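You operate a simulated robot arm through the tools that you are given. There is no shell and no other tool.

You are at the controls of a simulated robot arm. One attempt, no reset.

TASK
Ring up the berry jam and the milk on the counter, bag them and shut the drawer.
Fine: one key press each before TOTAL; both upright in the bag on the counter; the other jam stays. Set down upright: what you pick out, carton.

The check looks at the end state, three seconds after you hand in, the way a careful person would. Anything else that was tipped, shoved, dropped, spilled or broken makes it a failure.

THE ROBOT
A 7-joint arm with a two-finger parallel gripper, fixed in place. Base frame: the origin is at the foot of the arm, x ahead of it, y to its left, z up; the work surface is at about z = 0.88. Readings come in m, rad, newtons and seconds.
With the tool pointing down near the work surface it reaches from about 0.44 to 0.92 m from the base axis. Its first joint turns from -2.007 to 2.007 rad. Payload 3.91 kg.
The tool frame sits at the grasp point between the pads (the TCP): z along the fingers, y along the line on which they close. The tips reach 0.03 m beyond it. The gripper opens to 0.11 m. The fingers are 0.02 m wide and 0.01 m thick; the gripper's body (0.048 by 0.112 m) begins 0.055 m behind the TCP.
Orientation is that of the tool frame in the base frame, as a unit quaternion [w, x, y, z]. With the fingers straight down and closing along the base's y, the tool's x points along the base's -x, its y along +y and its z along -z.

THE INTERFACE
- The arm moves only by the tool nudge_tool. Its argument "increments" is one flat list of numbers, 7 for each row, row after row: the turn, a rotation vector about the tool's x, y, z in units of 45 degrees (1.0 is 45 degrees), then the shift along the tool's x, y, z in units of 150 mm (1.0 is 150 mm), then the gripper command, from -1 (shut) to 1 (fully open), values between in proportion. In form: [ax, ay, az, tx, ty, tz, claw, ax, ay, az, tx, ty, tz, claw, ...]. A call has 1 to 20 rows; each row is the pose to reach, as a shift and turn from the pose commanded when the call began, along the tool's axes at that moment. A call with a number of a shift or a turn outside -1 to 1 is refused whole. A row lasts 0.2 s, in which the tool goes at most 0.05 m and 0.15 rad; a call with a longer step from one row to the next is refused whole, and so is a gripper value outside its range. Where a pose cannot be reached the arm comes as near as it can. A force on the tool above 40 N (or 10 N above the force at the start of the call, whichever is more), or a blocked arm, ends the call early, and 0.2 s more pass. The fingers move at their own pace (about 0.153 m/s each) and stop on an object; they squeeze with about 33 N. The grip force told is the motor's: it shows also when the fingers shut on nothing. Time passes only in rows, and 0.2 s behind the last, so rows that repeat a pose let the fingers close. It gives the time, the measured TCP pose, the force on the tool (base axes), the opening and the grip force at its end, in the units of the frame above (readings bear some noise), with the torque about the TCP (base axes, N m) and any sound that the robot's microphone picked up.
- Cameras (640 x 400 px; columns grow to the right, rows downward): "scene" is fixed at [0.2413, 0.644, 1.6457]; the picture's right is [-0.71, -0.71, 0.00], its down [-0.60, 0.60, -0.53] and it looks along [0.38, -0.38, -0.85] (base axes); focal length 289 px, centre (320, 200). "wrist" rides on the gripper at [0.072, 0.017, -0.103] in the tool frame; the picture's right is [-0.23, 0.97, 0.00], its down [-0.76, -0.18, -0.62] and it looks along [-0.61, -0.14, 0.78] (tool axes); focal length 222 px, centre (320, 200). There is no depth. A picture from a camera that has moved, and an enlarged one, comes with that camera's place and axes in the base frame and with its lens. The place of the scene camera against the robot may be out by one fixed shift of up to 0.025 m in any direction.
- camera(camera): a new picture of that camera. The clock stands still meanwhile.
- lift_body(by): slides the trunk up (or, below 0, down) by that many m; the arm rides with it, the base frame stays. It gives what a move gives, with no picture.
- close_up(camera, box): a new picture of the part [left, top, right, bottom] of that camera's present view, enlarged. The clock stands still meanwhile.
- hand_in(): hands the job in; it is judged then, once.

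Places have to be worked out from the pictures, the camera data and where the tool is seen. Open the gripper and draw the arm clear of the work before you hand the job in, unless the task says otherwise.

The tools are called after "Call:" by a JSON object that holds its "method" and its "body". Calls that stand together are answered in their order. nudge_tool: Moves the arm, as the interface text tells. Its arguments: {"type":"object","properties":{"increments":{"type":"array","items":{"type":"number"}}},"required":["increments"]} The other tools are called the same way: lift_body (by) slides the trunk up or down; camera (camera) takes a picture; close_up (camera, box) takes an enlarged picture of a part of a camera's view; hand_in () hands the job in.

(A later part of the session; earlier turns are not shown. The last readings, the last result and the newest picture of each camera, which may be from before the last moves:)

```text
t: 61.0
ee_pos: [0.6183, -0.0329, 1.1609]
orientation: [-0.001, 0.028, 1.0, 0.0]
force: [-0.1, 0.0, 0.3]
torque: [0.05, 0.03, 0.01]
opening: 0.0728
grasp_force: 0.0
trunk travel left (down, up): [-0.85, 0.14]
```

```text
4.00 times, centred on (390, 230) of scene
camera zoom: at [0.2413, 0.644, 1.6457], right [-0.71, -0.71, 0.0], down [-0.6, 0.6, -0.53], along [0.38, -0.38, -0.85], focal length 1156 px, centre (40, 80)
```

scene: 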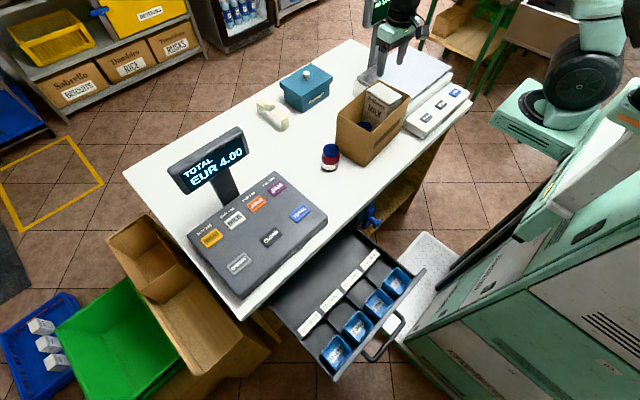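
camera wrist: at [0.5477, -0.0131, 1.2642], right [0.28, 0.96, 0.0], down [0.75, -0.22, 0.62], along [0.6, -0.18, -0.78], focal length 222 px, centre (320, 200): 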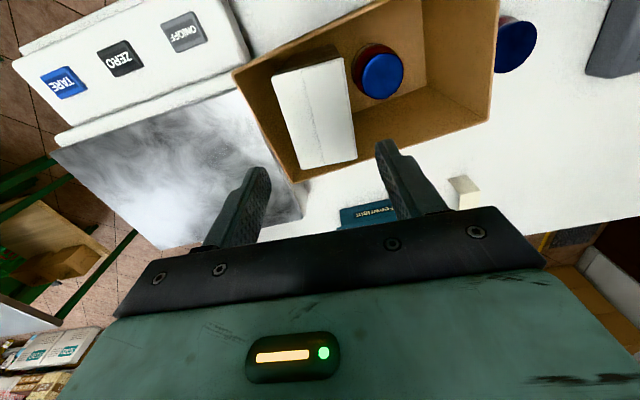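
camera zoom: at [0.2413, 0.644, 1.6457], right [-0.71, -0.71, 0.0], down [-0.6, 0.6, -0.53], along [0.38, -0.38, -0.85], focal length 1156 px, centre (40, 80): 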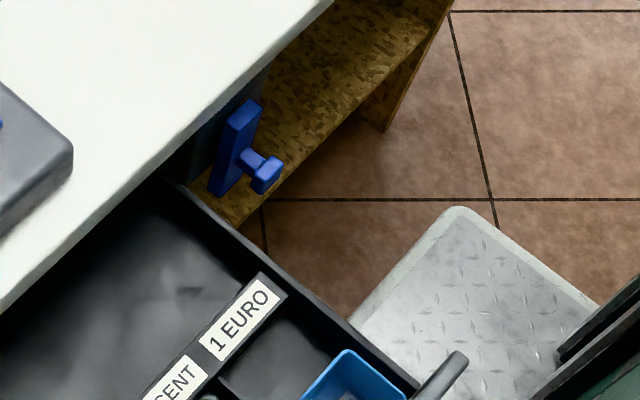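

The drawer front now sits around x≈0.20 with its handle out to x≈0.15, centred near y≈0.45. I need a better view, so I shut the gripper and bring the arm around in front of the counter at a safe height.

Call:
{"method": "nudge_tool", "body": {"increments": [0, 0, 0, 0, 0, -0.267, -1, 0, 0, -0.015, 0.184, 0.176, -0.267, -1, 0, 0, -0.03, 0.368, 0.352, -0.267, -1, 0, 0, -0.045, 0.551, 0.529, -0.267, -1, 0, 0, -0.06, 0.735, 0.705, -0.267, -1, 0, 0, -0.073, 0.919, 0.881, -0.267, -1, 0, 0, -0.073, 0.919, 0.881, -0.267, -1]}}

Call:
{"method": "nudge_tool", "body": {"increments": [0, 0, 0, 0.18, 0.2, 0, -1, 0, 0, 0, 0.36, 0.4, 0, -1, 0, 0, 0, 0.54, 0.6, 0, -1, 0, 0, 0, 0.72, 0.8, 0, -1, 0, 0, 0, 0.9, 1.0, 0, -1, 0, 0, 0, 0.9, 1.0, 0, -1]}}

Call:
{"method": "nudge_tool", "body": {"increments": [0, 0, 0, 0.15, 0.2, 0.1, -1, 0, 0, 0, 0.3, 0.4, 0.2, -1, 0, 0, 0, 0.4, 0.6, 0.3, -1, 0, 0, 0, 0.4, 0.8, 0.3, -1, 0, 0, 0, 0.4, 0.8, 0.3, -1]}}

Call:
{"method": "camera", "body": {"camera": "wrist"}}

Call:
{"method": "camera", "body": {"camera": "scene"}}

```text
t: 62.6
ee_pos: [0.4887, 0.1061, 1.2018]
orientation: [0.0, 0.001, 1.0, 0.0]
force: [-0.4, 1.3, 0.5]
torque: [-0.01, 0.04, -0.01]
opening: 0.0
grasp_force: 32.7
trunk travel left (down, up): [-0.85, 0.14]
```

```text
t: 64.0
ee_pos: [0.3527, 0.2559, 1.1997]
orientation: [-0.001, 0.002, 1.0, -0.001]
force: [0.5, -0.1, -0.6]
torque: [0.03, -0.02, -0.01]
opening: 0.0
grasp_force: 32.9
trunk travel left (down, up): [-0.85, 0.14]
```

```text
t: 65.2
ee_pos: [0.293, 0.3759, 1.1571]
orientation: [0.0, 0.0, 1.0, 0.0]
force: [0.4, -0.5, -0.7]
torque: [0.01, -0.03, -0.01]
opening: 0.0
grasp_force: 33.1
trunk travel left (down, up): [-0.85, 0.14]
```

```text
taken
camera wrist: at [0.2216, 0.3928, 1.2601], right [0.23, 0.97, 0.0], down [0.76, -0.18, 0.62], along [0.61, -0.14, -0.78], focal length 222 px, centre (320, 200)
```

wrist: 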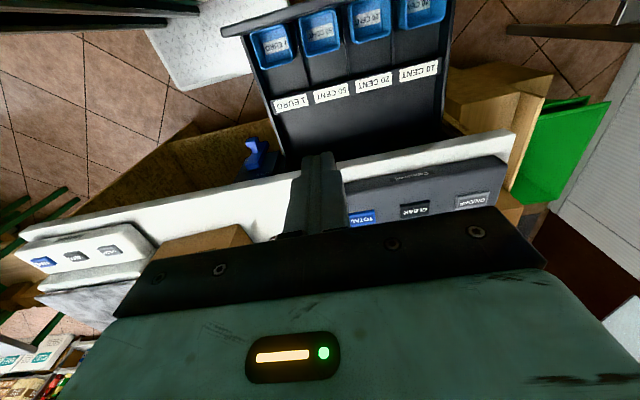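

```text
taken
```

scene: 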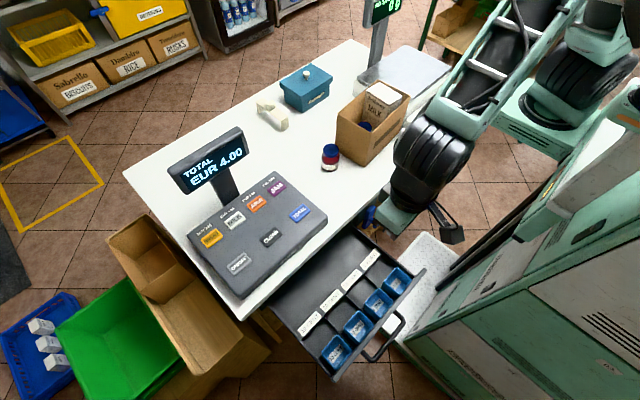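

I move further around to look at the handle from its outer side, staying high.

Call:
{"method": "nudge_tool", "body": {"increments": [0, 0, 0, 0.18, 0.17, 0.06, -1, 0, 0, 0, 0.37, 0.32, 0.12, -1, 0, 0, 0, 0.56, 0.45, 0.2, -1, 0, 0, 0, 0.75, 0.57, 0.27, -1, 0, 0, 0, 0.933, 0.667, 0.333, -1, 0, 0, 0, 0.933, 0.667, 0.333, -1]}}

Call:
{"method": "camera", "body": {"camera": "wrist"}}

Call:
{"method": "camera", "body": {"camera": "scene"}}

```text
t: 66.2
ee_pos: [0.2916, 0.462, 1.1339]
orientation: [0.002, 0.093, 0.996, 0.015]
force: [0.1, -1.1, 0.0]
torque: [0.02, -0.04, 0.0]
opening: 0.0
grasp_force: 33.4
trunk travel left (down, up): [-0.85, 0.14]
stopped in row 5: the arm was blocked; the commanded pose is now the measured one
```

```text
taken
camera wrist: at [0.2239, 0.488, 1.238], right [0.4, 0.91, 0.03], down [0.71, -0.33, 0.62], along [0.58, -0.23, -0.78], focal length 222 px, centre (320, 200)
```

wrist: 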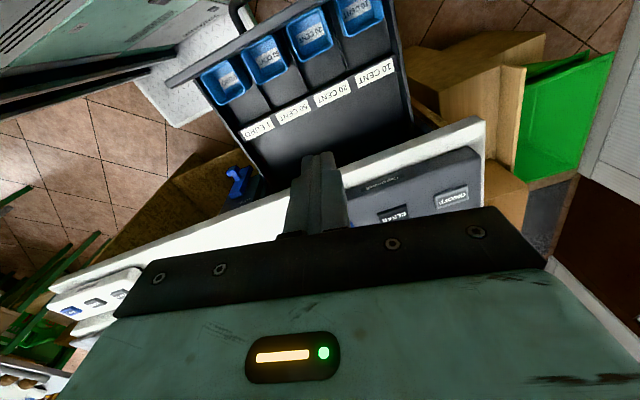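

```text
taken
```

scene: 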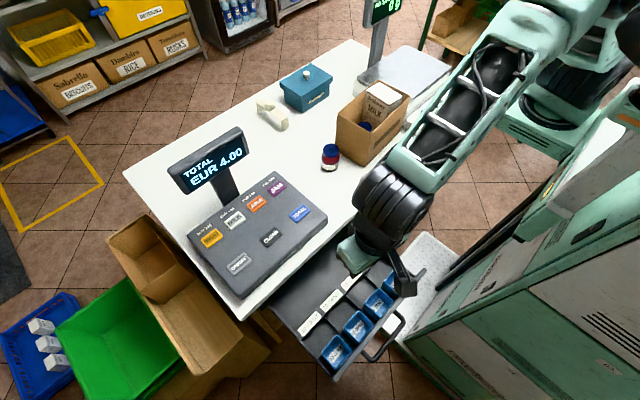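

The arm hit a joint limit because the tool yaw lagged the arm's azimuth. I yaw the tool +45° in place to relieve it.

Call:
{"method": "nudge_tool", "body": {"increments": [0, 0, -0.167, 0, 0, 0, -1, 0, 0, -0.333, 0, 0, 0, -1, 0, 0, -0.5, 0, 0, 0, -1, 0, 0, -0.667, 0, 0, 0, -1, 0, 0, -0.833, 0, 0, 0, -1, 0, 0, -1.0, 0, 0, 0, -1, 0, 0, -1.0, 0, 0, 0, -1]}}

```text
t: 67.8
ee_pos: [0.286, 0.4631, 1.1324]
orientation: [0.006, -0.3, 0.954, 0.011]
force: [0.3, -0.9, -0.1]
torque: [-0.01, -0.01, 0.0]
opening: 0.0
grasp_force: 33.2
trunk travel left (down, up): [-0.85, 0.14]
```

The limit is relieved. I continue around to in front of the handle with a little more yaw, still above the drawer.

Call:
{"method": "nudge_tool", "body": {"increments": [0, 0, -0.075, 0.113, 0.102, 0.09, -1, 0, 0, -0.15, 0.226, 0.204, 0.18, -1, 0, 0, -0.225, 0.339, 0.306, 0.27, -1, 0, 0, -0.3, 0.451, 0.409, 0.355, -1, 0, 0, -0.37, 0.564, 0.511, 0.444, -1, 0, 0, -0.444, 0.677, 0.613, 0.533, -1, 0, 0, -0.444, 0.677, 0.613, 0.533, -1]}}

Call:
{"method": "camera", "body": {"camera": "wrist"}}

Call:
{"method": "camera", "body": {"camera": "scene"}}

```text
t: 69.2
ee_pos: [0.2529, 0.4856, 1.0609]
orientation: [0.012, -0.383, 0.924, 0.015]
force: [0.3, -0.6, 0.7]
torque: [0.06, 0.0, -0.02]
opening: 0.0
grasp_force: 33.3
trunk travel left (down, up): [-0.85, 0.14]
stopped in row 7: the arm was blocked; the commanded pose is now the measured one
```

```text
taken
camera wrist: at [0.1893, 0.4423, 1.1611], right [-0.53, 0.85, 0.02], down [0.66, 0.39, 0.64], along [0.54, 0.36, -0.76], focal length 222 px, centre (320, 200)
```

wrist: 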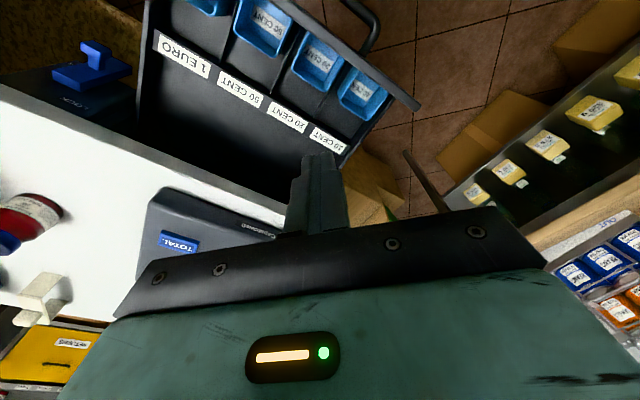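

```text
taken
```

scene: 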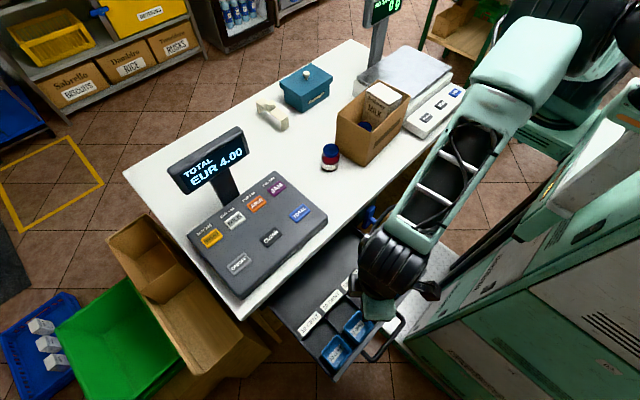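

Blocked again, and I notice writing near the blue lever, so I zoom in on that and the drawer.

Call:
{"method": "close_up", "body": {"camera": "wrist", "box": [0, 20, 160, 130]}}

Call:
{"method": "close_up", "body": {"camera": "wrist", "box": [130, 0, 440, 180]}}

```text
3.64 times, centred on (80, 75) of wrist
camera zoom: at [0.1893, 0.4423, 1.1611], right [-0.53, 0.85, 0.02], down [0.66, 0.39, 0.64], along [0.54, 0.36, -0.76], focal length 808 px, centre (1193, 654)
```

zoom: 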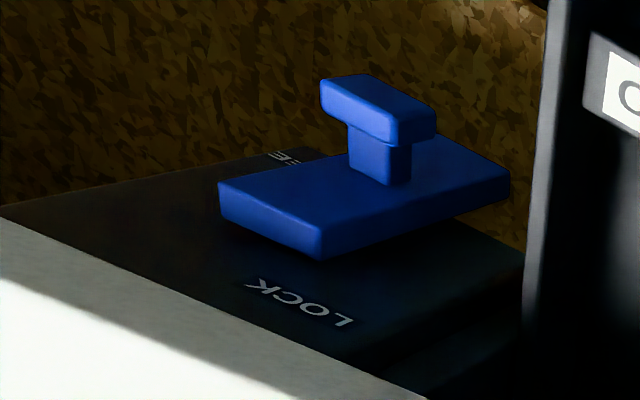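

```text
2.06 times, centred on (285, 90) of wrist
camera zoom: at [0.1893, 0.4423, 1.1611], right [-0.53, 0.85, 0.02], down [0.66, 0.39, 0.64], along [0.54, 0.36, -0.76], focal length 459 px, centre (392, 427)
```

zoom: 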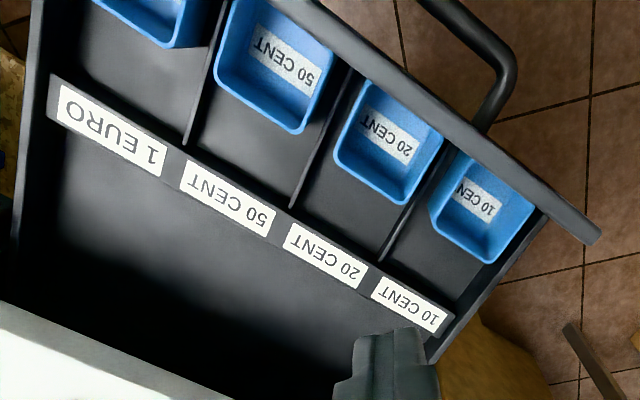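

The blue part is a drawer lock slide, currently showing LOCK uncovered at the free side; I leave it alone. The drawer front panel is at x≈0.20 (top z≈0.845) and the handle at x≈0.155. I try to reach the panel's left end, at larger radius, staying high.

Call:
{"method": "nudge_tool", "body": {"increments": [0.004, 0.007, -0.04, -0.013, 0.144, 0.045, -1, 0.008, 0.014, -0.08, -0.027, 0.288, 0.09, -1, 0.012, 0.021, -0.12, -0.04, 0.432, 0.13, -1, 0.016, 0.028, -0.16, -0.053, 0.575, 0.18, -1, 0.02, 0.035, -0.2, -0.067, 0.719, 0.22, -1, 0.024, 0.043, -0.25, -0.08, 0.863, 0.267, -1]}}

Call:
{"method": "camera", "body": {"camera": "wrist"}}

Call:
{"method": "camera", "body": {"camera": "scene"}}

```text
t: 70.7
ee_pos: [0.165, 0.586, 1.021]
orientation: [0.001, -0.475, 0.88, -0.002]
force: [0.2, 0.0, -0.3]
torque: [0.04, -0.02, -0.01]
opening: 0.0
grasp_force: 32.8
trunk travel left (down, up): [-0.85, 0.14]
```

```text
taken
camera wrist: at [0.1105, 0.5347, 1.1243], right [-0.69, 0.72, -0.01], down [0.56, 0.54, 0.62], along [0.45, 0.43, -0.78], focal length 222 px, centre (320, 200)
```

wrist: 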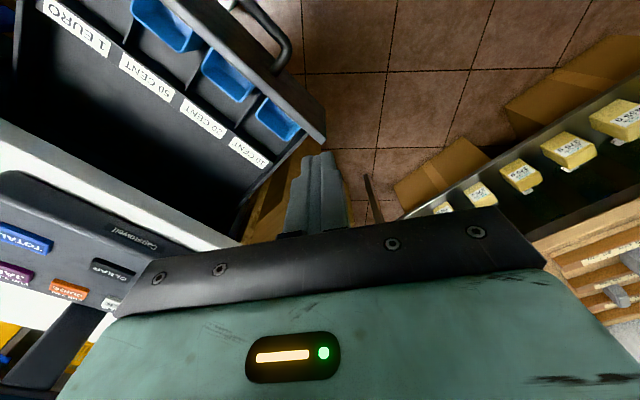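

```text
taken
```

scene: 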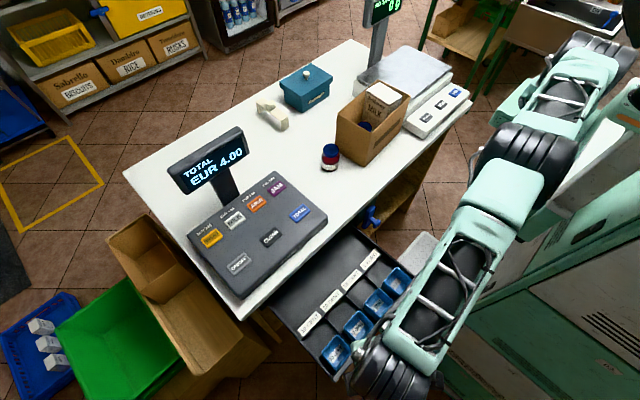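

At this larger radius the reach is fine. Triangulating gives the panel's top-left end at (0.195, 0.62, 0.85) and the handle's outer bar at x≈0.156, z≈0.795. I lower the closed fingers just in front of the panel at y≈0.58.

Call:
{"method": "nudge_tool", "body": {"increments": [0, 0, 0, 0.05, 0.02, 0.2, -1, 0, 0, 0, 0.09, 0.045, 0.4, -1, 0, 0, 0, 0.09, 0.045, 0.6, -1, 0, 0, 0, 0.09, 0.045, 0.8, -1, 0, 0, 0, 0.09, 0.045, 0.8, -1]}}

Call:
{"method": "camera", "body": {"camera": "wrist"}}

Call:
{"method": "close_up", "body": {"camera": "scene", "box": [250, 240, 450, 400]}}

```text
t: 71.8
ee_pos: [0.1542, 0.5814, 0.9012]
orientation: [0.002, -0.473, 0.881, -0.002]
force: [-1.0, -0.4, -0.8]
torque: [0.08, -0.01, 0.0]
opening: 0.0001
grasp_force: 32.7
trunk travel left (down, up): [-0.85, 0.14]
```

```text
taken
camera wrist: at [0.1008, 0.5285, 1.0056], right [-0.69, 0.73, 0.0], down [0.57, 0.54, 0.63], along [0.46, 0.43, -0.78], focal length 222 px, centre (320, 200)
```

wrist: 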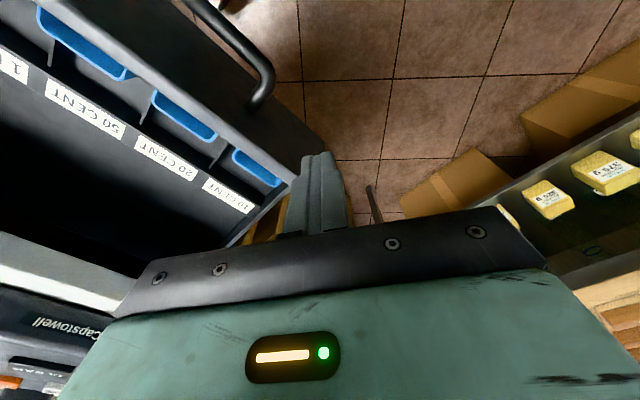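

```text
2.50 times, centred on (350, 320) of scene
camera zoom: at [0.2413, 0.644, 1.6457], right [-0.71, -0.71, 0.0], down [-0.6, 0.6, -0.53], along [0.38, -0.38, -0.85], focal length 722 px, centre (245, -100)
```

zoom: 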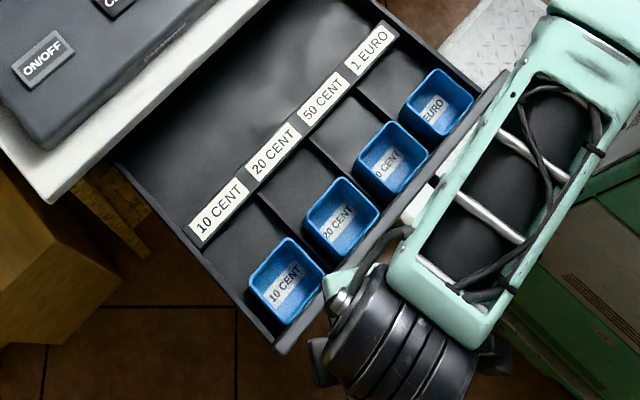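

The finger is in front of the panel with about 2 cm of clearance. I lower 5.5 cm more.

Call:
{"method": "nudge_tool", "body": {"increments": [0, 0, 0, 0, 0, 0.13, -1, 0, 0, 0, 0, 0, 0.26, -1, 0, 0, 0, 0, 0, 0.367, -1, 0, 0, 0, 0, 0, 0.367, -1]}}

Call:
{"method": "camera", "body": {"camera": "wrist"}}

Call:
{"method": "close_up", "body": {"camera": "scene", "box": [250, 240, 450, 400]}}

```text
t: 72.8
ee_pos: [0.1564, 0.5625, 0.8471]
orientation: [0.0, -0.475, 0.88, -0.005]
force: [0.1, -0.4, 0.5]
torque: [0.03, 0.02, 0.01]
opening: 0.0
grasp_force: 32.8
out of reach, approached as far as the arm can: row 1, 2, 3, 4
trunk travel left (down, up): [-0.85, 0.14]
```

```text
taken
camera wrist: at [0.1027, 0.5121, 0.9499], right [-0.69, 0.72, -0.01], down [0.56, 0.54, 0.62], along [0.46, 0.42, -0.78], focal length 222 px, centre (320, 200)
```

wrist: 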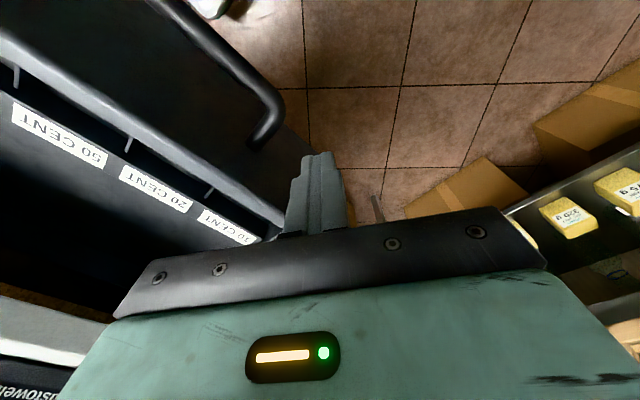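

```text
2.50 times, centred on (350, 320) of scene
camera zoom: at [0.2413, 0.644, 1.6457], right [-0.71, -0.71, 0.0], down [-0.6, 0.6, -0.53], along [0.38, -0.38, -0.85], focal length 722 px, centre (245, -100)
```

zoom: 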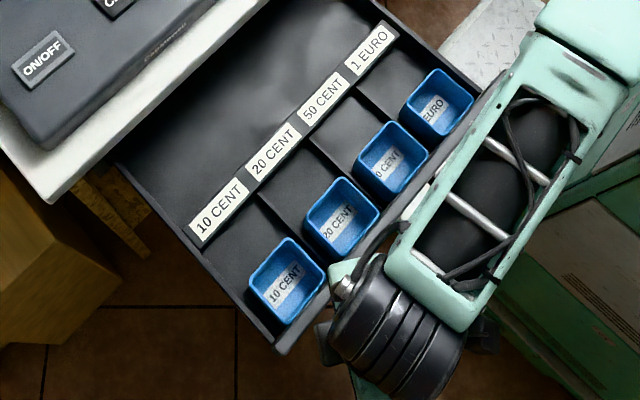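

The tip is at z≈0.817 in front of the panel, left of the handle. I push along +x slowly for 15 cm.

Call:
{"method": "nudge_tool", "body": {"increments": [0, 0, 0, -0.055, -0.084, 0, -1, 0, 0, 0, -0.11, -0.167, 0, -1, 0, 0, 0, -0.165, -0.251, 0, -1, 0, 0, 0, -0.22, -0.334, 0, -1, 0, 0, 0, -0.275, -0.418, 0, -1, 0, 0, 0, -0.33, -0.502, 0, -1, 0, 0, 0, -0.385, -0.585, 0, -1, 0, 0, 0, -0.44, -0.669, 0, -1, 0, 0, 0, -0.495, -0.752, 0, -1, 0, 0, 0, -0.549, -0.836, 0, -1]}}

Call:
{"method": "camera", "body": {"camera": "scene"}}

Call:
{"method": "camera", "body": {"camera": "wrist"}}

```text
t: 75.0
ee_pos: [0.3053, 0.5636, 0.85]
orientation: [0.001, -0.476, 0.879, -0.003]
force: [-0.8, 0.8, -0.1]
torque: [0.01, -0.05, 0.0]
opening: 0.0
grasp_force: 33.3
trunk travel left (down, up): [-0.85, 0.14]
```

```text
taken
```

scene: 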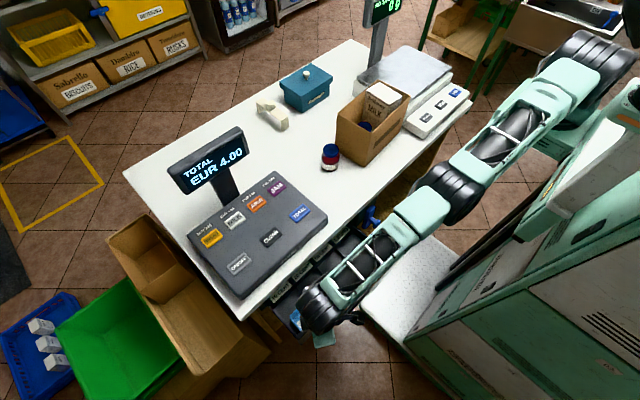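

```text
taken
camera wrist: at [0.2521, 0.5121, 0.954], right [-0.69, 0.72, -0.01], down [0.56, 0.54, 0.62], along [0.45, 0.43, -0.78], focal length 222 px, centre (320, 200)
```

wrist: 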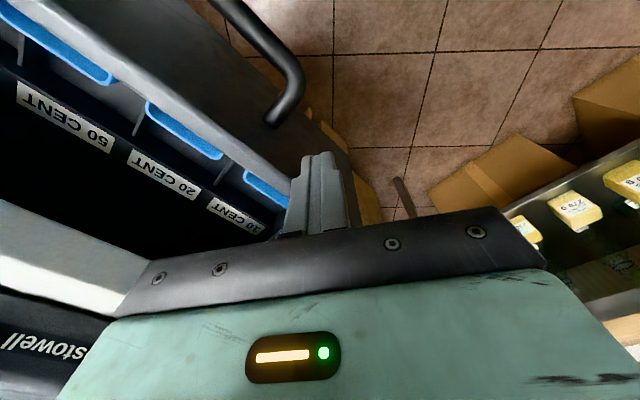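

The drawer glides in with almost no force; its panel is now near x≈0.32. I keep pushing another 9.5 cm, up to about the counter edge.

Call:
{"method": "nudge_tool", "body": {"increments": [0, 0, 0, -0.058, -0.088, 0, -1, 0, 0, 0, -0.116, -0.176, 0, -1, 0, 0, 0, -0.174, -0.265, 0, -1, 0, 0, 0, -0.232, -0.353, 0, -1, 0, 0, 0, -0.29, -0.441, 0, -1, 0, 0, 0, -0.348, -0.529, 0, -1]}}

Call:
{"method": "camera", "body": {"camera": "scene"}}

Call:
{"method": "camera", "body": {"camera": "wrist"}}

```text
t: 76.5
ee_pos: [0.3896, 0.5486, 0.8549]
orientation: [0.002, -0.476, 0.879, -0.002]
force: [1.1, 0.4, 0.0]
torque: [0.02, -0.02, 0.02]
opening: 0.0001
grasp_force: 32.6
out of reach, approached as far as the arm can: row 1, 2, 3, 4, 5, 6
trunk travel left (down, up): [-0.85, 0.14]
```

```text
taken
```

scene: 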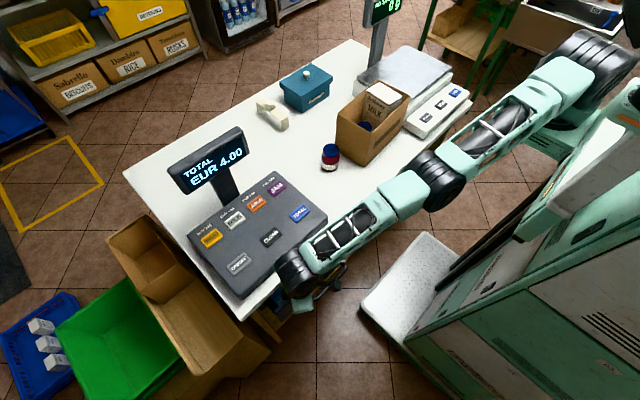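

```text
taken
camera wrist: at [0.3359, 0.497, 0.959], right [-0.69, 0.72, -0.01], down [0.56, 0.54, 0.62], along [0.45, 0.43, -0.78], focal length 222 px, centre (320, 200)
```

wrist: 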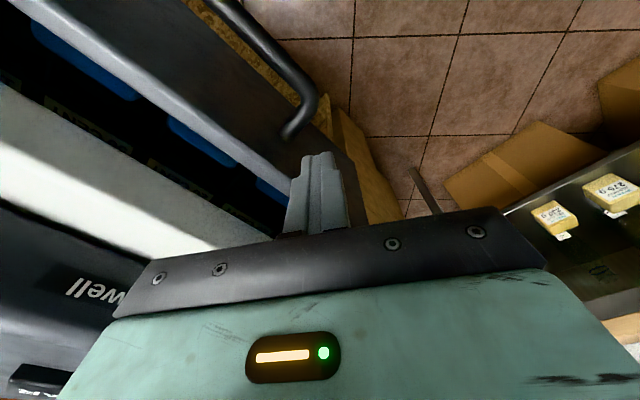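

The arm is nearly stretched here; the drawer panel is at about x≈0.405 and the last ~7 cm should be pushed on the handle. I back off, raise, and reorient.

Call:
{"method": "nudge_tool", "body": {"increments": [0, 0, 0, 0.082, 0.125, 0, -1, 0, 0, 0, 0.165, 0.251, -0.13, -1, 0, 0, 0, 0.247, 0.376, -0.33, -1, 0, 0, 0, 0.329, 0.502, -0.533, -1, 0, 0, 0, 0.329, 0.502, -0.533, -1]}}

Call:
{"method": "camera", "body": {"camera": "wrist"}}

Call:
{"method": "camera", "body": {"camera": "scene"}}

```text
t: 77.7
ee_pos: [0.3046, 0.5812, 0.9312]
orientation: [0.0, -0.476, 0.879, -0.004]
force: [-0.1, 0.1, 0.3]
torque: [0.01, -0.01, 0.0]
opening: 0.0
grasp_force: 33.3
out of reach, approached as far as the arm can: row 1, 2, 3, 4, 5
trunk travel left (down, up): [-0.85, 0.14]
```

```text
taken
camera wrist: at [0.2499, 0.5303, 1.0342], right [-0.69, 0.72, -0.01], down [0.56, 0.54, 0.62], along [0.45, 0.43, -0.78], focal length 222 px, centre (320, 200)
```

wrist: 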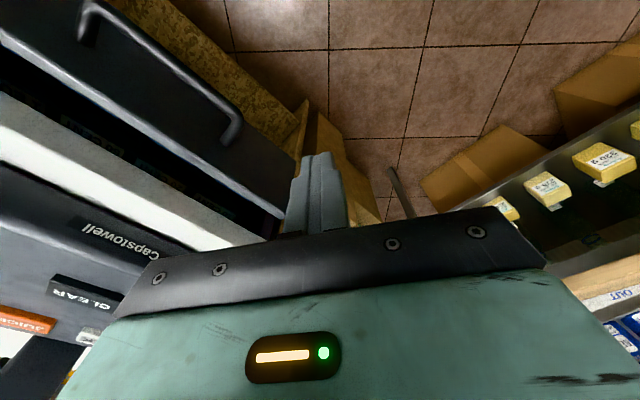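

```text
taken
```

scene: 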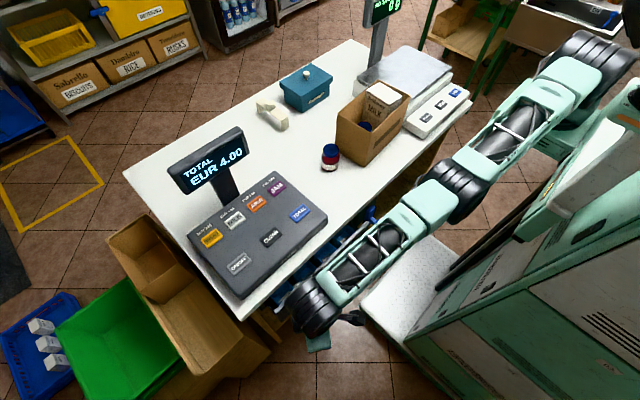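

The handle is now in view and clear. I shift toward the handle's left half and reduce the yaw a bit.

Call:
{"method": "nudge_tool", "body": {"increments": [0, 0, 0.09, 0.116, -0.066, 0, -1, 0, 0, 0.18, 0.232, -0.132, 0, -1, 0, 0, 0.27, 0.348, -0.2, 0, -1, 0, 0, 0.37, 0.464, -0.265, 0, -1, 0, 0, 0.37, 0.464, -0.265, 0, -1]}}

Call:
{"method": "camera", "body": {"camera": "wrist"}}

```text
t: 78.8
ee_pos: [0.306, 0.5781, 0.9147]
orientation: [0.002, -0.342, 0.94, -0.003]
force: [-0.8, -0.2, 1.5]
torque: [-0.01, -0.02, -0.01]
opening: 0.0
grasp_force: 32.7
out of reach, approached as far as the arm can: row 1, 2, 3, 4, 5
trunk travel left (down, up): [-0.85, 0.14]
```

```text
taken
camera wrist: at [0.2404, 0.5444, 1.0185], right [-0.45, 0.89, -0.01], down [0.69, 0.36, 0.62], along [0.56, 0.28, -0.78], focal length 222 px, centre (320, 200)
```

wrist: 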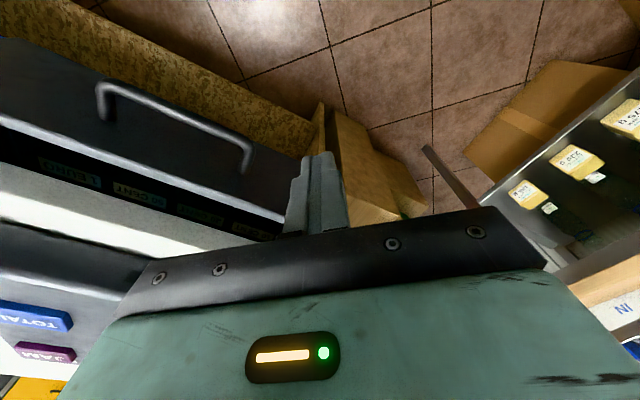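

The arm's elbow posture seems to have drifted into a limited branch. I raise high to refold it, back toward a region I know works.

Call:
{"method": "nudge_tool", "body": {"increments": [0, 0, 0, 0, 0, -0.25, -1, 0, 0, 0, 0, 0, -0.5, -1, 0, 0, 0, 0, 0, -0.75, -1, 0, 0, 0, 0, 0, -1.0, -1, 0, 0, 0, 0, 0, -1.0, -1]}}

Call:
{"method": "camera", "body": {"camera": "scene"}}

```text
t: 80.0
ee_pos: [0.3089, 0.5956, 1.0644]
orientation: [0.002, -0.342, 0.94, -0.003]
force: [0.4, -0.5, 1.1]
torque: [0.01, 0.03, 0.03]
opening: 0.0
grasp_force: 32.6
out of reach, approached as far as the arm can: row 1, 2, 3, 4, 5
trunk travel left (down, up): [-0.85, 0.14]
```

```text
taken
```

scene: 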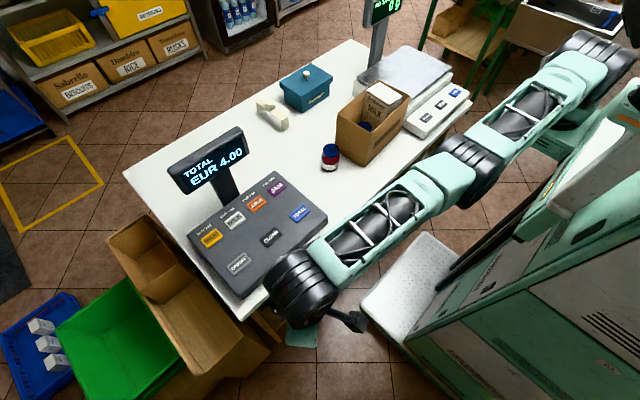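

The elbow is swung outward. I carry the tool back over the counter, high and clear, to refold the arm before approaching the handle from the right.

Call:
{"method": "nudge_tool", "body": {"increments": [0, 0, 0, 0.0, 0.0, -0.27, -1, 0, 0, 0.09, 0.03, -0.18, -0.53, -1, 0, 0, 0.18, 0.06, -0.36, -0.8, -1, 0, 0, 0.27, 0.09, -0.54, -0.8, -1, 0, 0, 0.36, 0.12, -0.73, -0.8, -1, 0, 0, 0.444, 0.157, -0.913, -0.8, -1, 0, 0, 0.444, 0.157, -0.913, -0.8, -1]}}

Call:
{"method": "camera", "body": {"camera": "scene"}}

```text
t: 81.7
ee_pos: [0.4022, 0.5651, 1.2001]
orientation: [0.001, -0.174, 0.985, -0.004]
force: [0.3, 0.2, -0.1]
torque: [-0.03, -0.02, -0.04]
opening: 0.0
grasp_force: 32.8
out of reach, approached as far as the arm can: row 2, 3, 4, 5, 6, 7
trunk travel left (down, up): [-0.85, 0.14]
```

```text
taken
```

scene: 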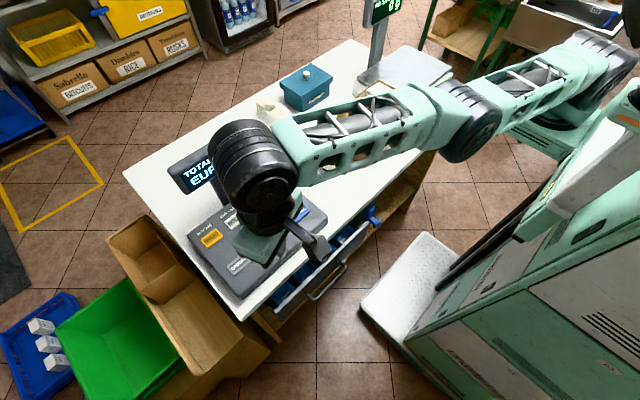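

The arm holds at radius ~0.69 in this posture, so I swing it around at constant radius toward the counter's middle, then retract there.

Call:
{"method": "nudge_tool", "body": {"increments": [0, 0, 0.05, -0.07, -0.15, 0, -1, 0, 0, 0.1, -0.14, -0.31, 0, -1, 0, 0, 0.15, -0.215, -0.46, 0, -1, 0, 0, 0.2, -0.287, -0.615, 0, -1, 0, 0, 0.222, -0.359, -0.769, 0, -1, 0, 0, 0.222, -0.359, -0.769, 0, -1]}}

```text
t: 83.0
ee_pos: [0.5135, 0.5231, 1.211]
orientation: [0.001, -0.089, 0.996, -0.002]
force: [0.6, 0.1, 0.0]
torque: [0.0, 0.03, -0.02]
opening: 0.0002
grasp_force: 33.3
out of reach, approached as far as the arm can: row 1, 2, 3, 4, 5, 6
trunk travel left (down, up): [-0.85, 0.14]
```

I test whether more yaw relieves the limit.

Call:
{"method": "nudge_tool", "body": {"increments": [0, 0, -0.167, 0, 0, 0, -1, 0, 0, -0.333, 0, 0, 0, -1, 0, 0, -0.5, 0, 0, 0, -1, 0, 0, -0.667, 0, 0, 0, -1, 0, 0, -0.833, 0, 0, 0, -1, 0, 0, -1.0, 0, 0, 0, -1]}}

Call:
{"method": "camera", "body": {"camera": "scene"}}

```text
t: 84.5
ee_pos: [0.5149, 0.5245, 1.2116]
orientation: [0.001, -0.464, 0.886, -0.002]
force: [-0.8, -1.5, 0.7]
torque: [-0.01, -0.03, -0.02]
opening: 0.0002
grasp_force: 32.6
trunk travel left (down, up): [-0.85, 0.14]
```

```text
taken
```

scene: 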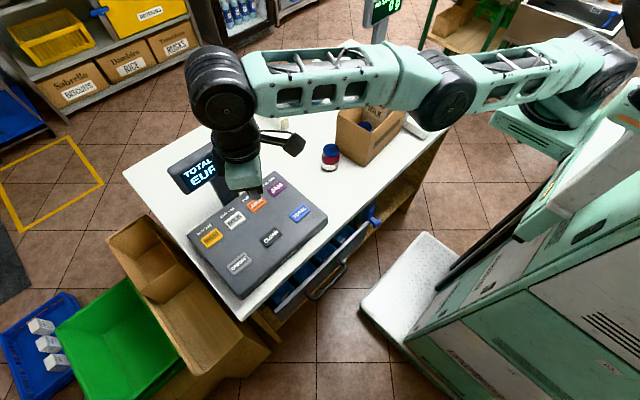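

With yaw ≈55° no limit is flagged. Now I retract inward radially at this yaw.

Call:
{"method": "nudge_tool", "body": {"increments": [0, 0, 0, 0.22, 0.04, 0, -1, 0, 0, 0, 0.44, 0.08, 0, -1, 0, 0, 0, 0.66, 0.12, 0, -1, 0, 0, 0, 0.878, 0.162, 0, -1, 0, 0, 0, 0.878, 0.162, 0, -1]}}

Call:
{"method": "camera", "body": {"camera": "scene"}}

```text
t: 85.7
ee_pos: [0.4607, 0.5375, 1.2381]
orientation: [0.0, -0.462, 0.887, -0.003]
force: [0.5, -0.3, 0.3]
torque: [0.01, 0.0, 0.0]
opening: 0.0
grasp_force: 33.1
out of reach, approached as far as the arm can: row 1, 2, 3, 4, 5
trunk travel left (down, up): [-0.85, 0.14]
```

```text
taken
```

scene: 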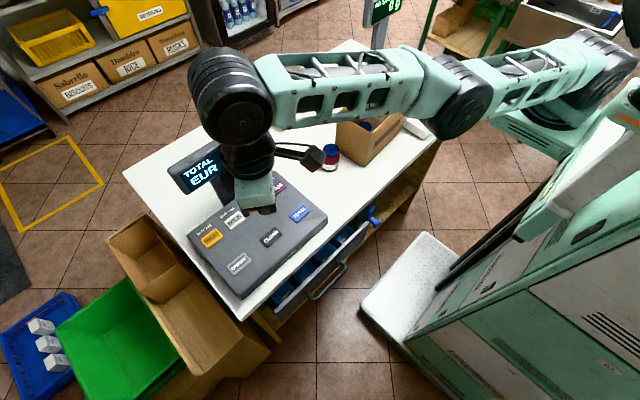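

The arm appears stuck near a straight elbow from the low, stretched push. I command an inward retraction (toward the shoulder) and hold it for a few seconds so the elbow can flex.

Call:
{"method": "nudge_tool", "body": {"increments": [0, 0, 0, 0.23, -0.04, 0, -1, 0, 0, 0, 0.47, -0.08, 0, -1, 0, 0, 0, 0.7, -0.12, 0, -1, 0, 0, 0, 0.94, -0.165, 0, -1, 0, 0, 0, 0.94, -0.165, 0, -1, 0, 0, 0, 0.94, -0.165, 0, -1, 0, 0, 0, 0.94, -0.165, 0, -1, 0, 0, 0, 0.94, -0.165, 0, -1, 0, 0, 0, 0.94, -0.165, 0, -1, 0, 0, 0, 0.94, -0.165, 0, -1, 0, 0, 0, 0.94, -0.165, 0, -1, 0, 0, 0, 0.94, -0.165, 0, -1]}}

Call:
{"method": "camera", "body": {"camera": "scene"}}

```text
t: 88.2
ee_pos: [0.4019, 0.4091, 1.2373]
orientation: [0.0, -0.463, 0.887, -0.003]
force: [0.7, 0.9, -0.7]
torque: [0.02, 0.01, 0.01]
opening: 0.0
grasp_force: 33.0
out of reach, approached as far as the arm can: row 1
trunk travel left (down, up): [-0.85, 0.14]
```

```text
taken
```

scene: 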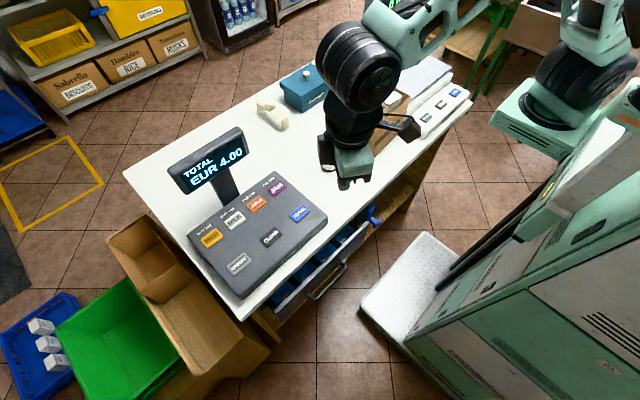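

The elbow flexed and the arm is folded normally again. I move to the front of the drawer at (0.30, 0.43, 1.10) to view the handle.

Call:
{"method": "nudge_tool", "body": {"increments": [0, 0, 0.068, 0.054, 0.128, 0.18, -1, 0, 0, 0.136, 0.109, 0.256, 0.365, -1, 0, 0, 0.204, 0.163, 0.383, 0.548, -1, 0, 0, 0.272, 0.218, 0.511, 0.73, -1, 0, 0, 0.34, 0.272, 0.639, 0.913, -1, 0, 0, 0.34, 0.272, 0.639, 0.913, -1]}}

Call:
{"method": "camera", "body": {"camera": "wrist"}}

Call:
{"method": "camera", "body": {"camera": "scene"}}

```text
t: 89.8
ee_pos: [0.3306, 0.4252, 1.1012]
orientation: [0.002, -0.314, 0.949, -0.001]
force: [-0.1, -1.1, -0.8]
torque: [-0.03, -0.03, 0.01]
opening: 0.0
grasp_force: 33.2
trunk travel left (down, up): [-0.85, 0.14]
stopped in row 6: the arm was blocked; the commanded pose is now the measured one
```

```text
taken
camera wrist: at [0.2633, 0.3946, 1.2043], right [-0.4, 0.92, 0.0], down [0.71, 0.31, 0.63], along [0.58, 0.25, -0.78], focal length 222 px, centre (320, 200)
```

wrist: 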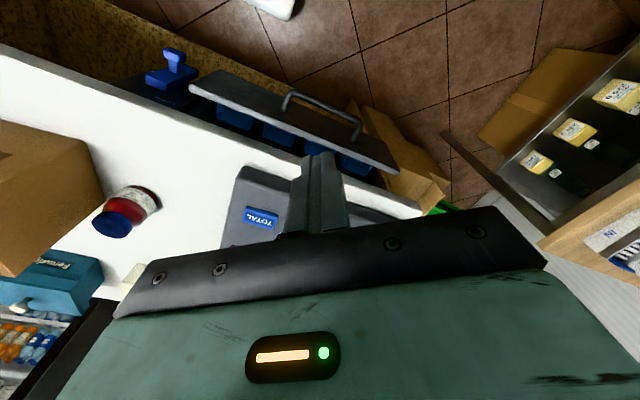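

```text
taken
```

scene: 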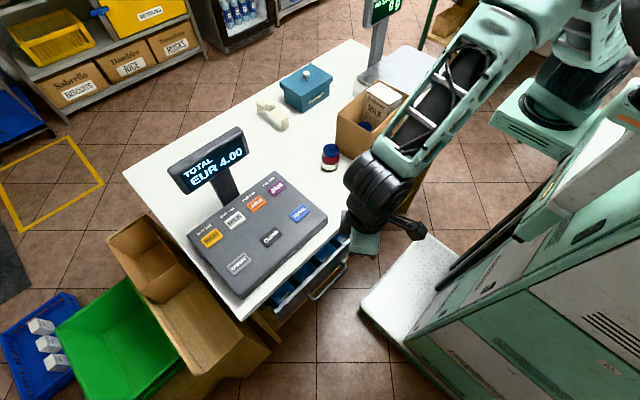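

The handle bar is now at x≈0.376 spanning y 0.385–0.52, so about 5–6 cm are left. The arm can't fold further inward up high, but lower down it has room, so I descend straight here with finger clearance to the bar.

Call:
{"method": "nudge_tool", "body": {"increments": [0, 0, 0, -0.02, 0.027, 0.25, -1, 0, 0, 0, -0.04, 0.054, 0.5, -1, 0, 0, 0, -0.06, 0.08, 0.75, -1, 0, 0, 0, -0.08, 0.107, 1.0, -1, 0, 0, 0, -0.08, 0.107, 1.0, -1]}}

Call:
{"method": "camera", "body": {"camera": "wrist"}}

```text
t: 91.0
ee_pos: [0.3273, 0.4448, 0.9486]
orientation: [0.001, -0.316, 0.949, -0.002]
force: [0.2, 0.5, 0.6]
torque: [0.01, 0.02, -0.01]
opening: 0.0
grasp_force: 32.5
trunk travel left (down, up): [-0.85, 0.14]
```

```text
taken
camera wrist: at [0.2603, 0.4144, 1.0516], right [-0.4, 0.91, -0.01], down [0.71, 0.32, 0.63], along [0.57, 0.25, -0.78], focal length 222 px, centre (320, 200)
```

wrist: 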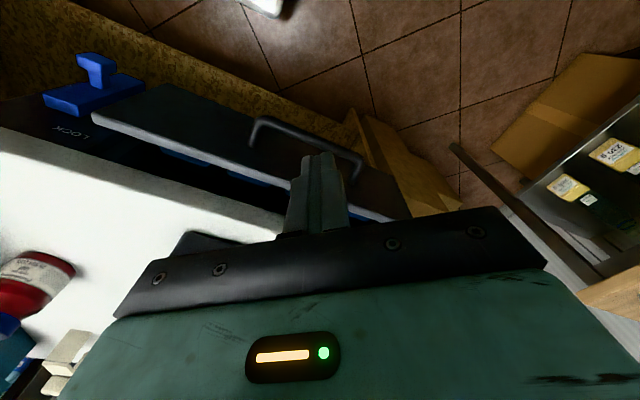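

I descend another 8.5 cm while reducing yaw to about 15°, so the gripper body stays clear of the counter edge.

Call:
{"method": "nudge_tool", "body": {"increments": [0, 0, 0.12, 0, 0, 0.14, -1, 0, 0, 0.24, 0, 0, 0.28, -1, 0, 0, 0.36, 0, 0, 0.42, -1, 0, 0, 0.47, 0, 0, 0.567, -1, 0, 0, 0.47, 0, 0, 0.567, -1]}}

Call:
{"method": "nudge_tool", "body": {"increments": [0, -0.16, 0, 0, 0, 0, -1, 0, -0.32, 0, 0, 0, 0, -1, 0, -0.48, 0, 0, 0, 0, -1, 0, -0.64, 0, 0, 0, 0, -1, 0, -0.8, 0, 0, 0, 0, -1, 0, -0.8, 0, 0, 0, 0, -1]}}

Call:
{"method": "camera", "body": {"camera": "wrist"}}

Call:
{"method": "camera", "body": {"camera": "scene"}}

```text
t: 92.2
ee_pos: [0.3276, 0.4434, 0.8638]
orientation: [0.002, -0.136, 0.991, -0.003]
force: [-0.2, 1.1, 0.2]
torque: [0.01, -0.02, 0.02]
opening: 0.0
grasp_force: 33.2
trunk travel left (down, up): [-0.85, 0.14]
```

```text
t: 93.3
ee_pos: [0.4276, 0.414, 0.8872]
orientation: [0.227, -0.018, 0.973, 0.016]
force: [-33.7, 1.2, 33.1]
torque: [-0.5, 0.06, -0.12]
opening: 0.0001
grasp_force: 32.7
trunk travel left (down, up): [-0.85, 0.14]
stopped in row 5: the force on the tool passed its limit at 71 N (the readings are from after the stop); the commanded pose is now the measured one
```

```text
taken
camera wrist: at [0.3174, 0.4237, 0.948], right [0.16, 0.98, 0.12], down [0.42, -0.18, 0.89], along [0.9, -0.09, -0.44], focal length 222 px, centre (320, 200)
```

wrist: 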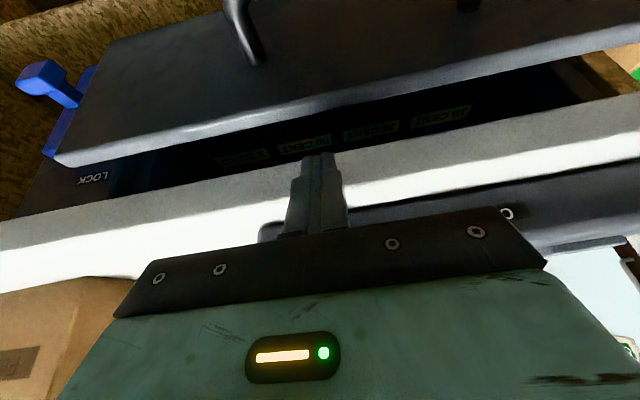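

```text
taken
```

scene: 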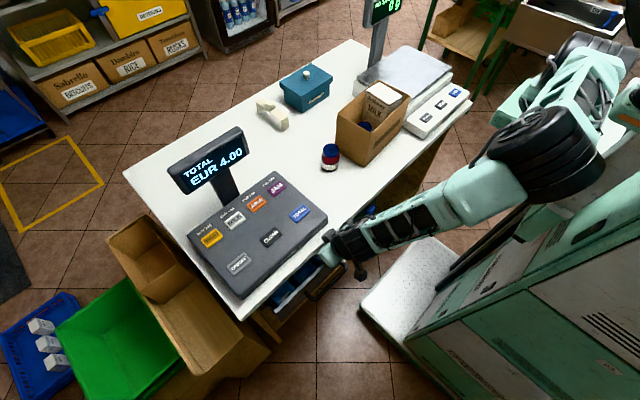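

The arm made an unexpected jump during the tilt and the fingers pressed on the counter edge. I back straight off in −x right away.

Call:
{"method": "nudge_tool", "body": {"increments": [0, 0, 0, 0.12, 0, -0.06, -1, 0, 0, 0, 0.24, 0, -0.12, -1, 0, 0, 0, 0.36, 0, -0.18, -1, 0, 0, 0, 0.48, 0, -0.235, -1]}}

Call:
{"method": "camera", "body": {"camera": "scene"}}

Call:
{"method": "camera", "body": {"camera": "wrist"}}

```text
t: 93.7
ee_pos: [0.4286, 0.4111, 0.8865]
orientation: [0.224, 0.001, 0.974, 0.019]
force: [-23.9, -6.5, 15.1]
torque: [0.0, 0.21, -0.16]
opening: 0.0
grasp_force: 33.6
trunk travel left (down, up): [-0.85, 0.14]
stopped in row 2: the force on the tool passed its limit at 67 N (the readings are from after the stop); the commanded pose is now the measured one
```

```text
taken
```

scene: 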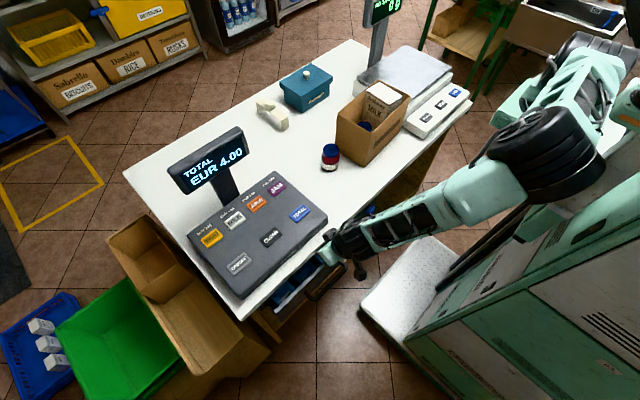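

```text
taken
camera wrist: at [0.3184, 0.4236, 0.9477], right [0.2, 0.97, 0.14], down [0.41, -0.21, 0.89], along [0.89, -0.12, -0.44], focal length 222 px, centre (320, 200)
```

wrist: 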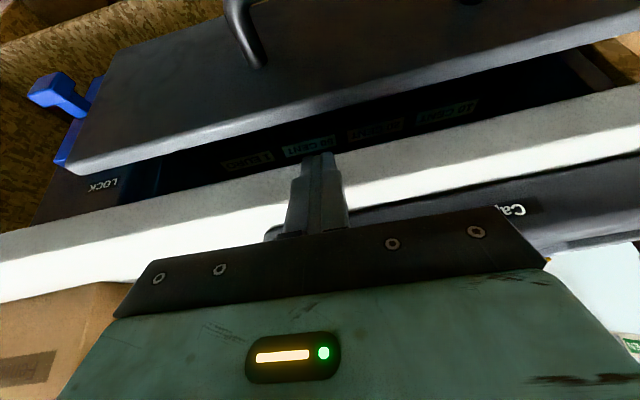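

The finger is still leaning on the counter's front edge. I lift it straight up in small steps to clear.

Call:
{"method": "nudge_tool", "body": {"increments": [0, 0, 0, -0.01, 0, -0.03, -1, 0, 0, 0, -0.02, 0, -0.06, -1, 0, 0, 0, -0.03, 0, -0.1, -1, 0, 0, 0, -0.05, 0, -0.15, -1, 0, 0, 0, -0.07, 0, -0.2, -1]}}

Call:
{"method": "camera", "body": {"camera": "wrist"}}

```text
t: 94.1
ee_pos: [0.4292, 0.4096, 0.8859]
orientation: [0.223, -0.001, 0.974, 0.021]
force: [-23.3, 1.5, 17.9]
torque: [0.02, 0.12, -0.04]
opening: 0.0001
grasp_force: 31.9
trunk travel left (down, up): [-0.85, 0.14]
stopped in row 2: the force on the tool passed its limit at 74 N (the readings are from after the stop); the commanded pose is now the measured one
```

```text
taken
camera wrist: at [0.3185, 0.4225, 0.9467], right [0.19, 0.97, 0.14], down [0.42, -0.21, 0.88], along [0.89, -0.12, -0.45], focal length 222 px, centre (320, 200)
```

wrist: 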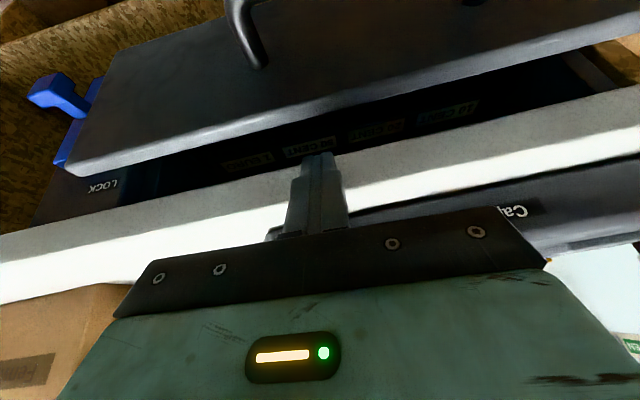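

Any commanded move re-loads the contact, so I use the trunk instead. Lifting the whole arm 5 cm takes the fingers up off the edge.

Call:
{"method": "lift_body", "body": {"by": 0.05}}

Call:
{"method": "camera", "body": {"camera": "scene"}}

Call:
{"method": "camera", "body": {"camera": "wrist"}}

```text
t: 95.0
ee_pos: [0.4308, 0.4115, 0.9353]
orientation: [0.225, -0.001, 0.974, 0.022]
force: [0.1, 0.5, -0.3]
torque: [0.0, 0.0, -0.01]
opening: 0.0003
grasp_force: 33.4
trunk travel left (down, up): [-0.9, 0.09]
```

```text
taken
```

scene: 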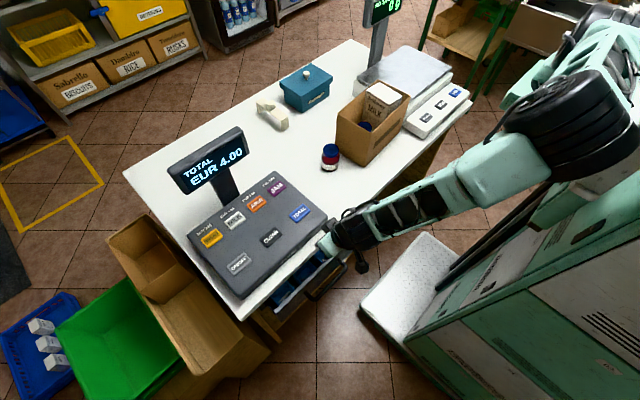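

```text
taken
camera wrist: at [0.3211, 0.4235, 0.9972], right [0.19, 0.97, 0.14], down [0.41, -0.21, 0.89], along [0.89, -0.11, -0.44], focal length 222 px, centre (320, 200)
```

wrist: 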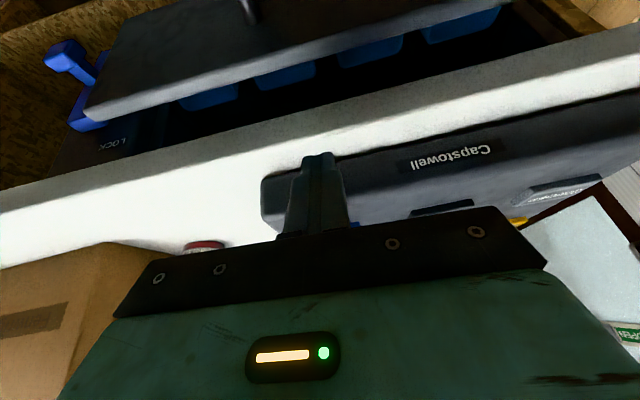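

The fingers are free with zero force and nothing on the counter moved. I lift the trunk the rest of the way for safety before moving the arm.

Call:
{"method": "lift_body", "body": {"by": 0.085}}

Call:
{"method": "nudge_tool", "body": {"increments": [0, 0, 0, 0.05, 0, -0.025, -1, 0, 0, 0, 0.1, 0, -0.05, -1, 0, 0, 0, 0.15, 0, -0.075, -1, 0, 0, 0, 0.2, 0, -0.1, -1, 0, 0, 0, 0.2, 0, -0.1, -1]}}

Call:
{"method": "camera", "body": {"camera": "scene"}}

```text
t: 96.2
ee_pos: [0.4308, 0.4097, 1.0186]
orientation: [0.224, 0.0, 0.974, 0.02]
force: [-0.3, -0.2, -0.1]
torque: [0.03, 0.0, -0.01]
opening: 0.0001
grasp_force: 33.0
trunk travel left (down, up): [-0.985, 0.005]
```

```text
t: 97.6
ee_pos: [0.4414, 0.3811, 1.0156]
orientation: [0.226, 0.042, 0.973, 0.0]
force: [-0.3, 0.1, 0.4]
torque: [-0.01, -0.01, 0.04]
opening: 0.0
grasp_force: 32.7
trunk travel left (down, up): [-0.985, 0.005]
stopped in row 5: the arm was blocked; the commanded pose is now the measured one
```

```text
taken
```

scene: 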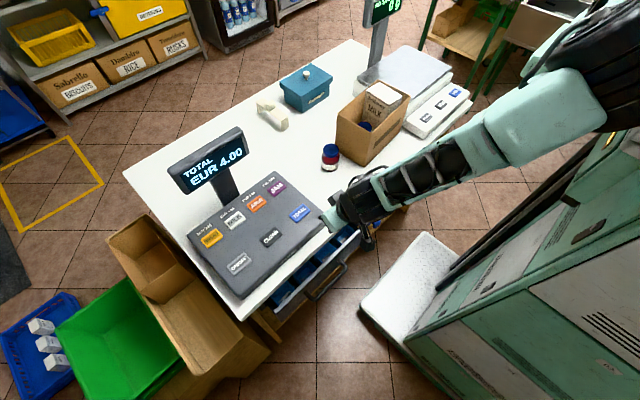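

The elbow seems to be folded back against the trunk, blocking retraction. I raise the tool and move it outward to free the elbow.

Call:
{"method": "nudge_tool", "body": {"increments": [0, 0, 0, -0.08, 0, -0.1, -1, 0, 0, 0, -0.17, 0, -0.2, -1, 0, 0, 0, -0.25, 0, -0.3, -1, 0, 0, 0, -0.34, 0, -0.4, -1, 0, 0, 0, -0.42, 0, -0.5, -1, 0, 0, 0, -0.5, 0, -0.6, -1, 0, 0, 0, -0.5, 0, -0.6, -1]}}

Call:
{"method": "camera", "body": {"camera": "scene"}}

```text
t: 99.0
ee_pos: [0.4739, 0.3295, 1.0569]
orientation: [0.236, 0.025, 0.969, -0.072]
force: [0.4, -0.4, -0.2]
torque: [-0.01, 0.02, 0.0]
opening: 0.0
grasp_force: 33.2
trunk travel left (down, up): [-0.985, 0.005]
stopped in row 6: the arm was blocked; the commanded pose is now the measured one
```

```text
taken
```

scene: 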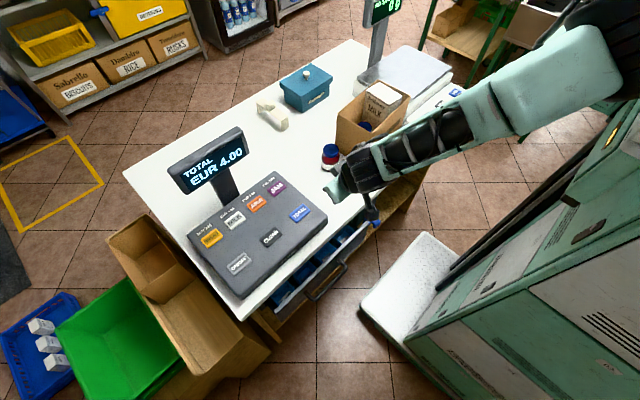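

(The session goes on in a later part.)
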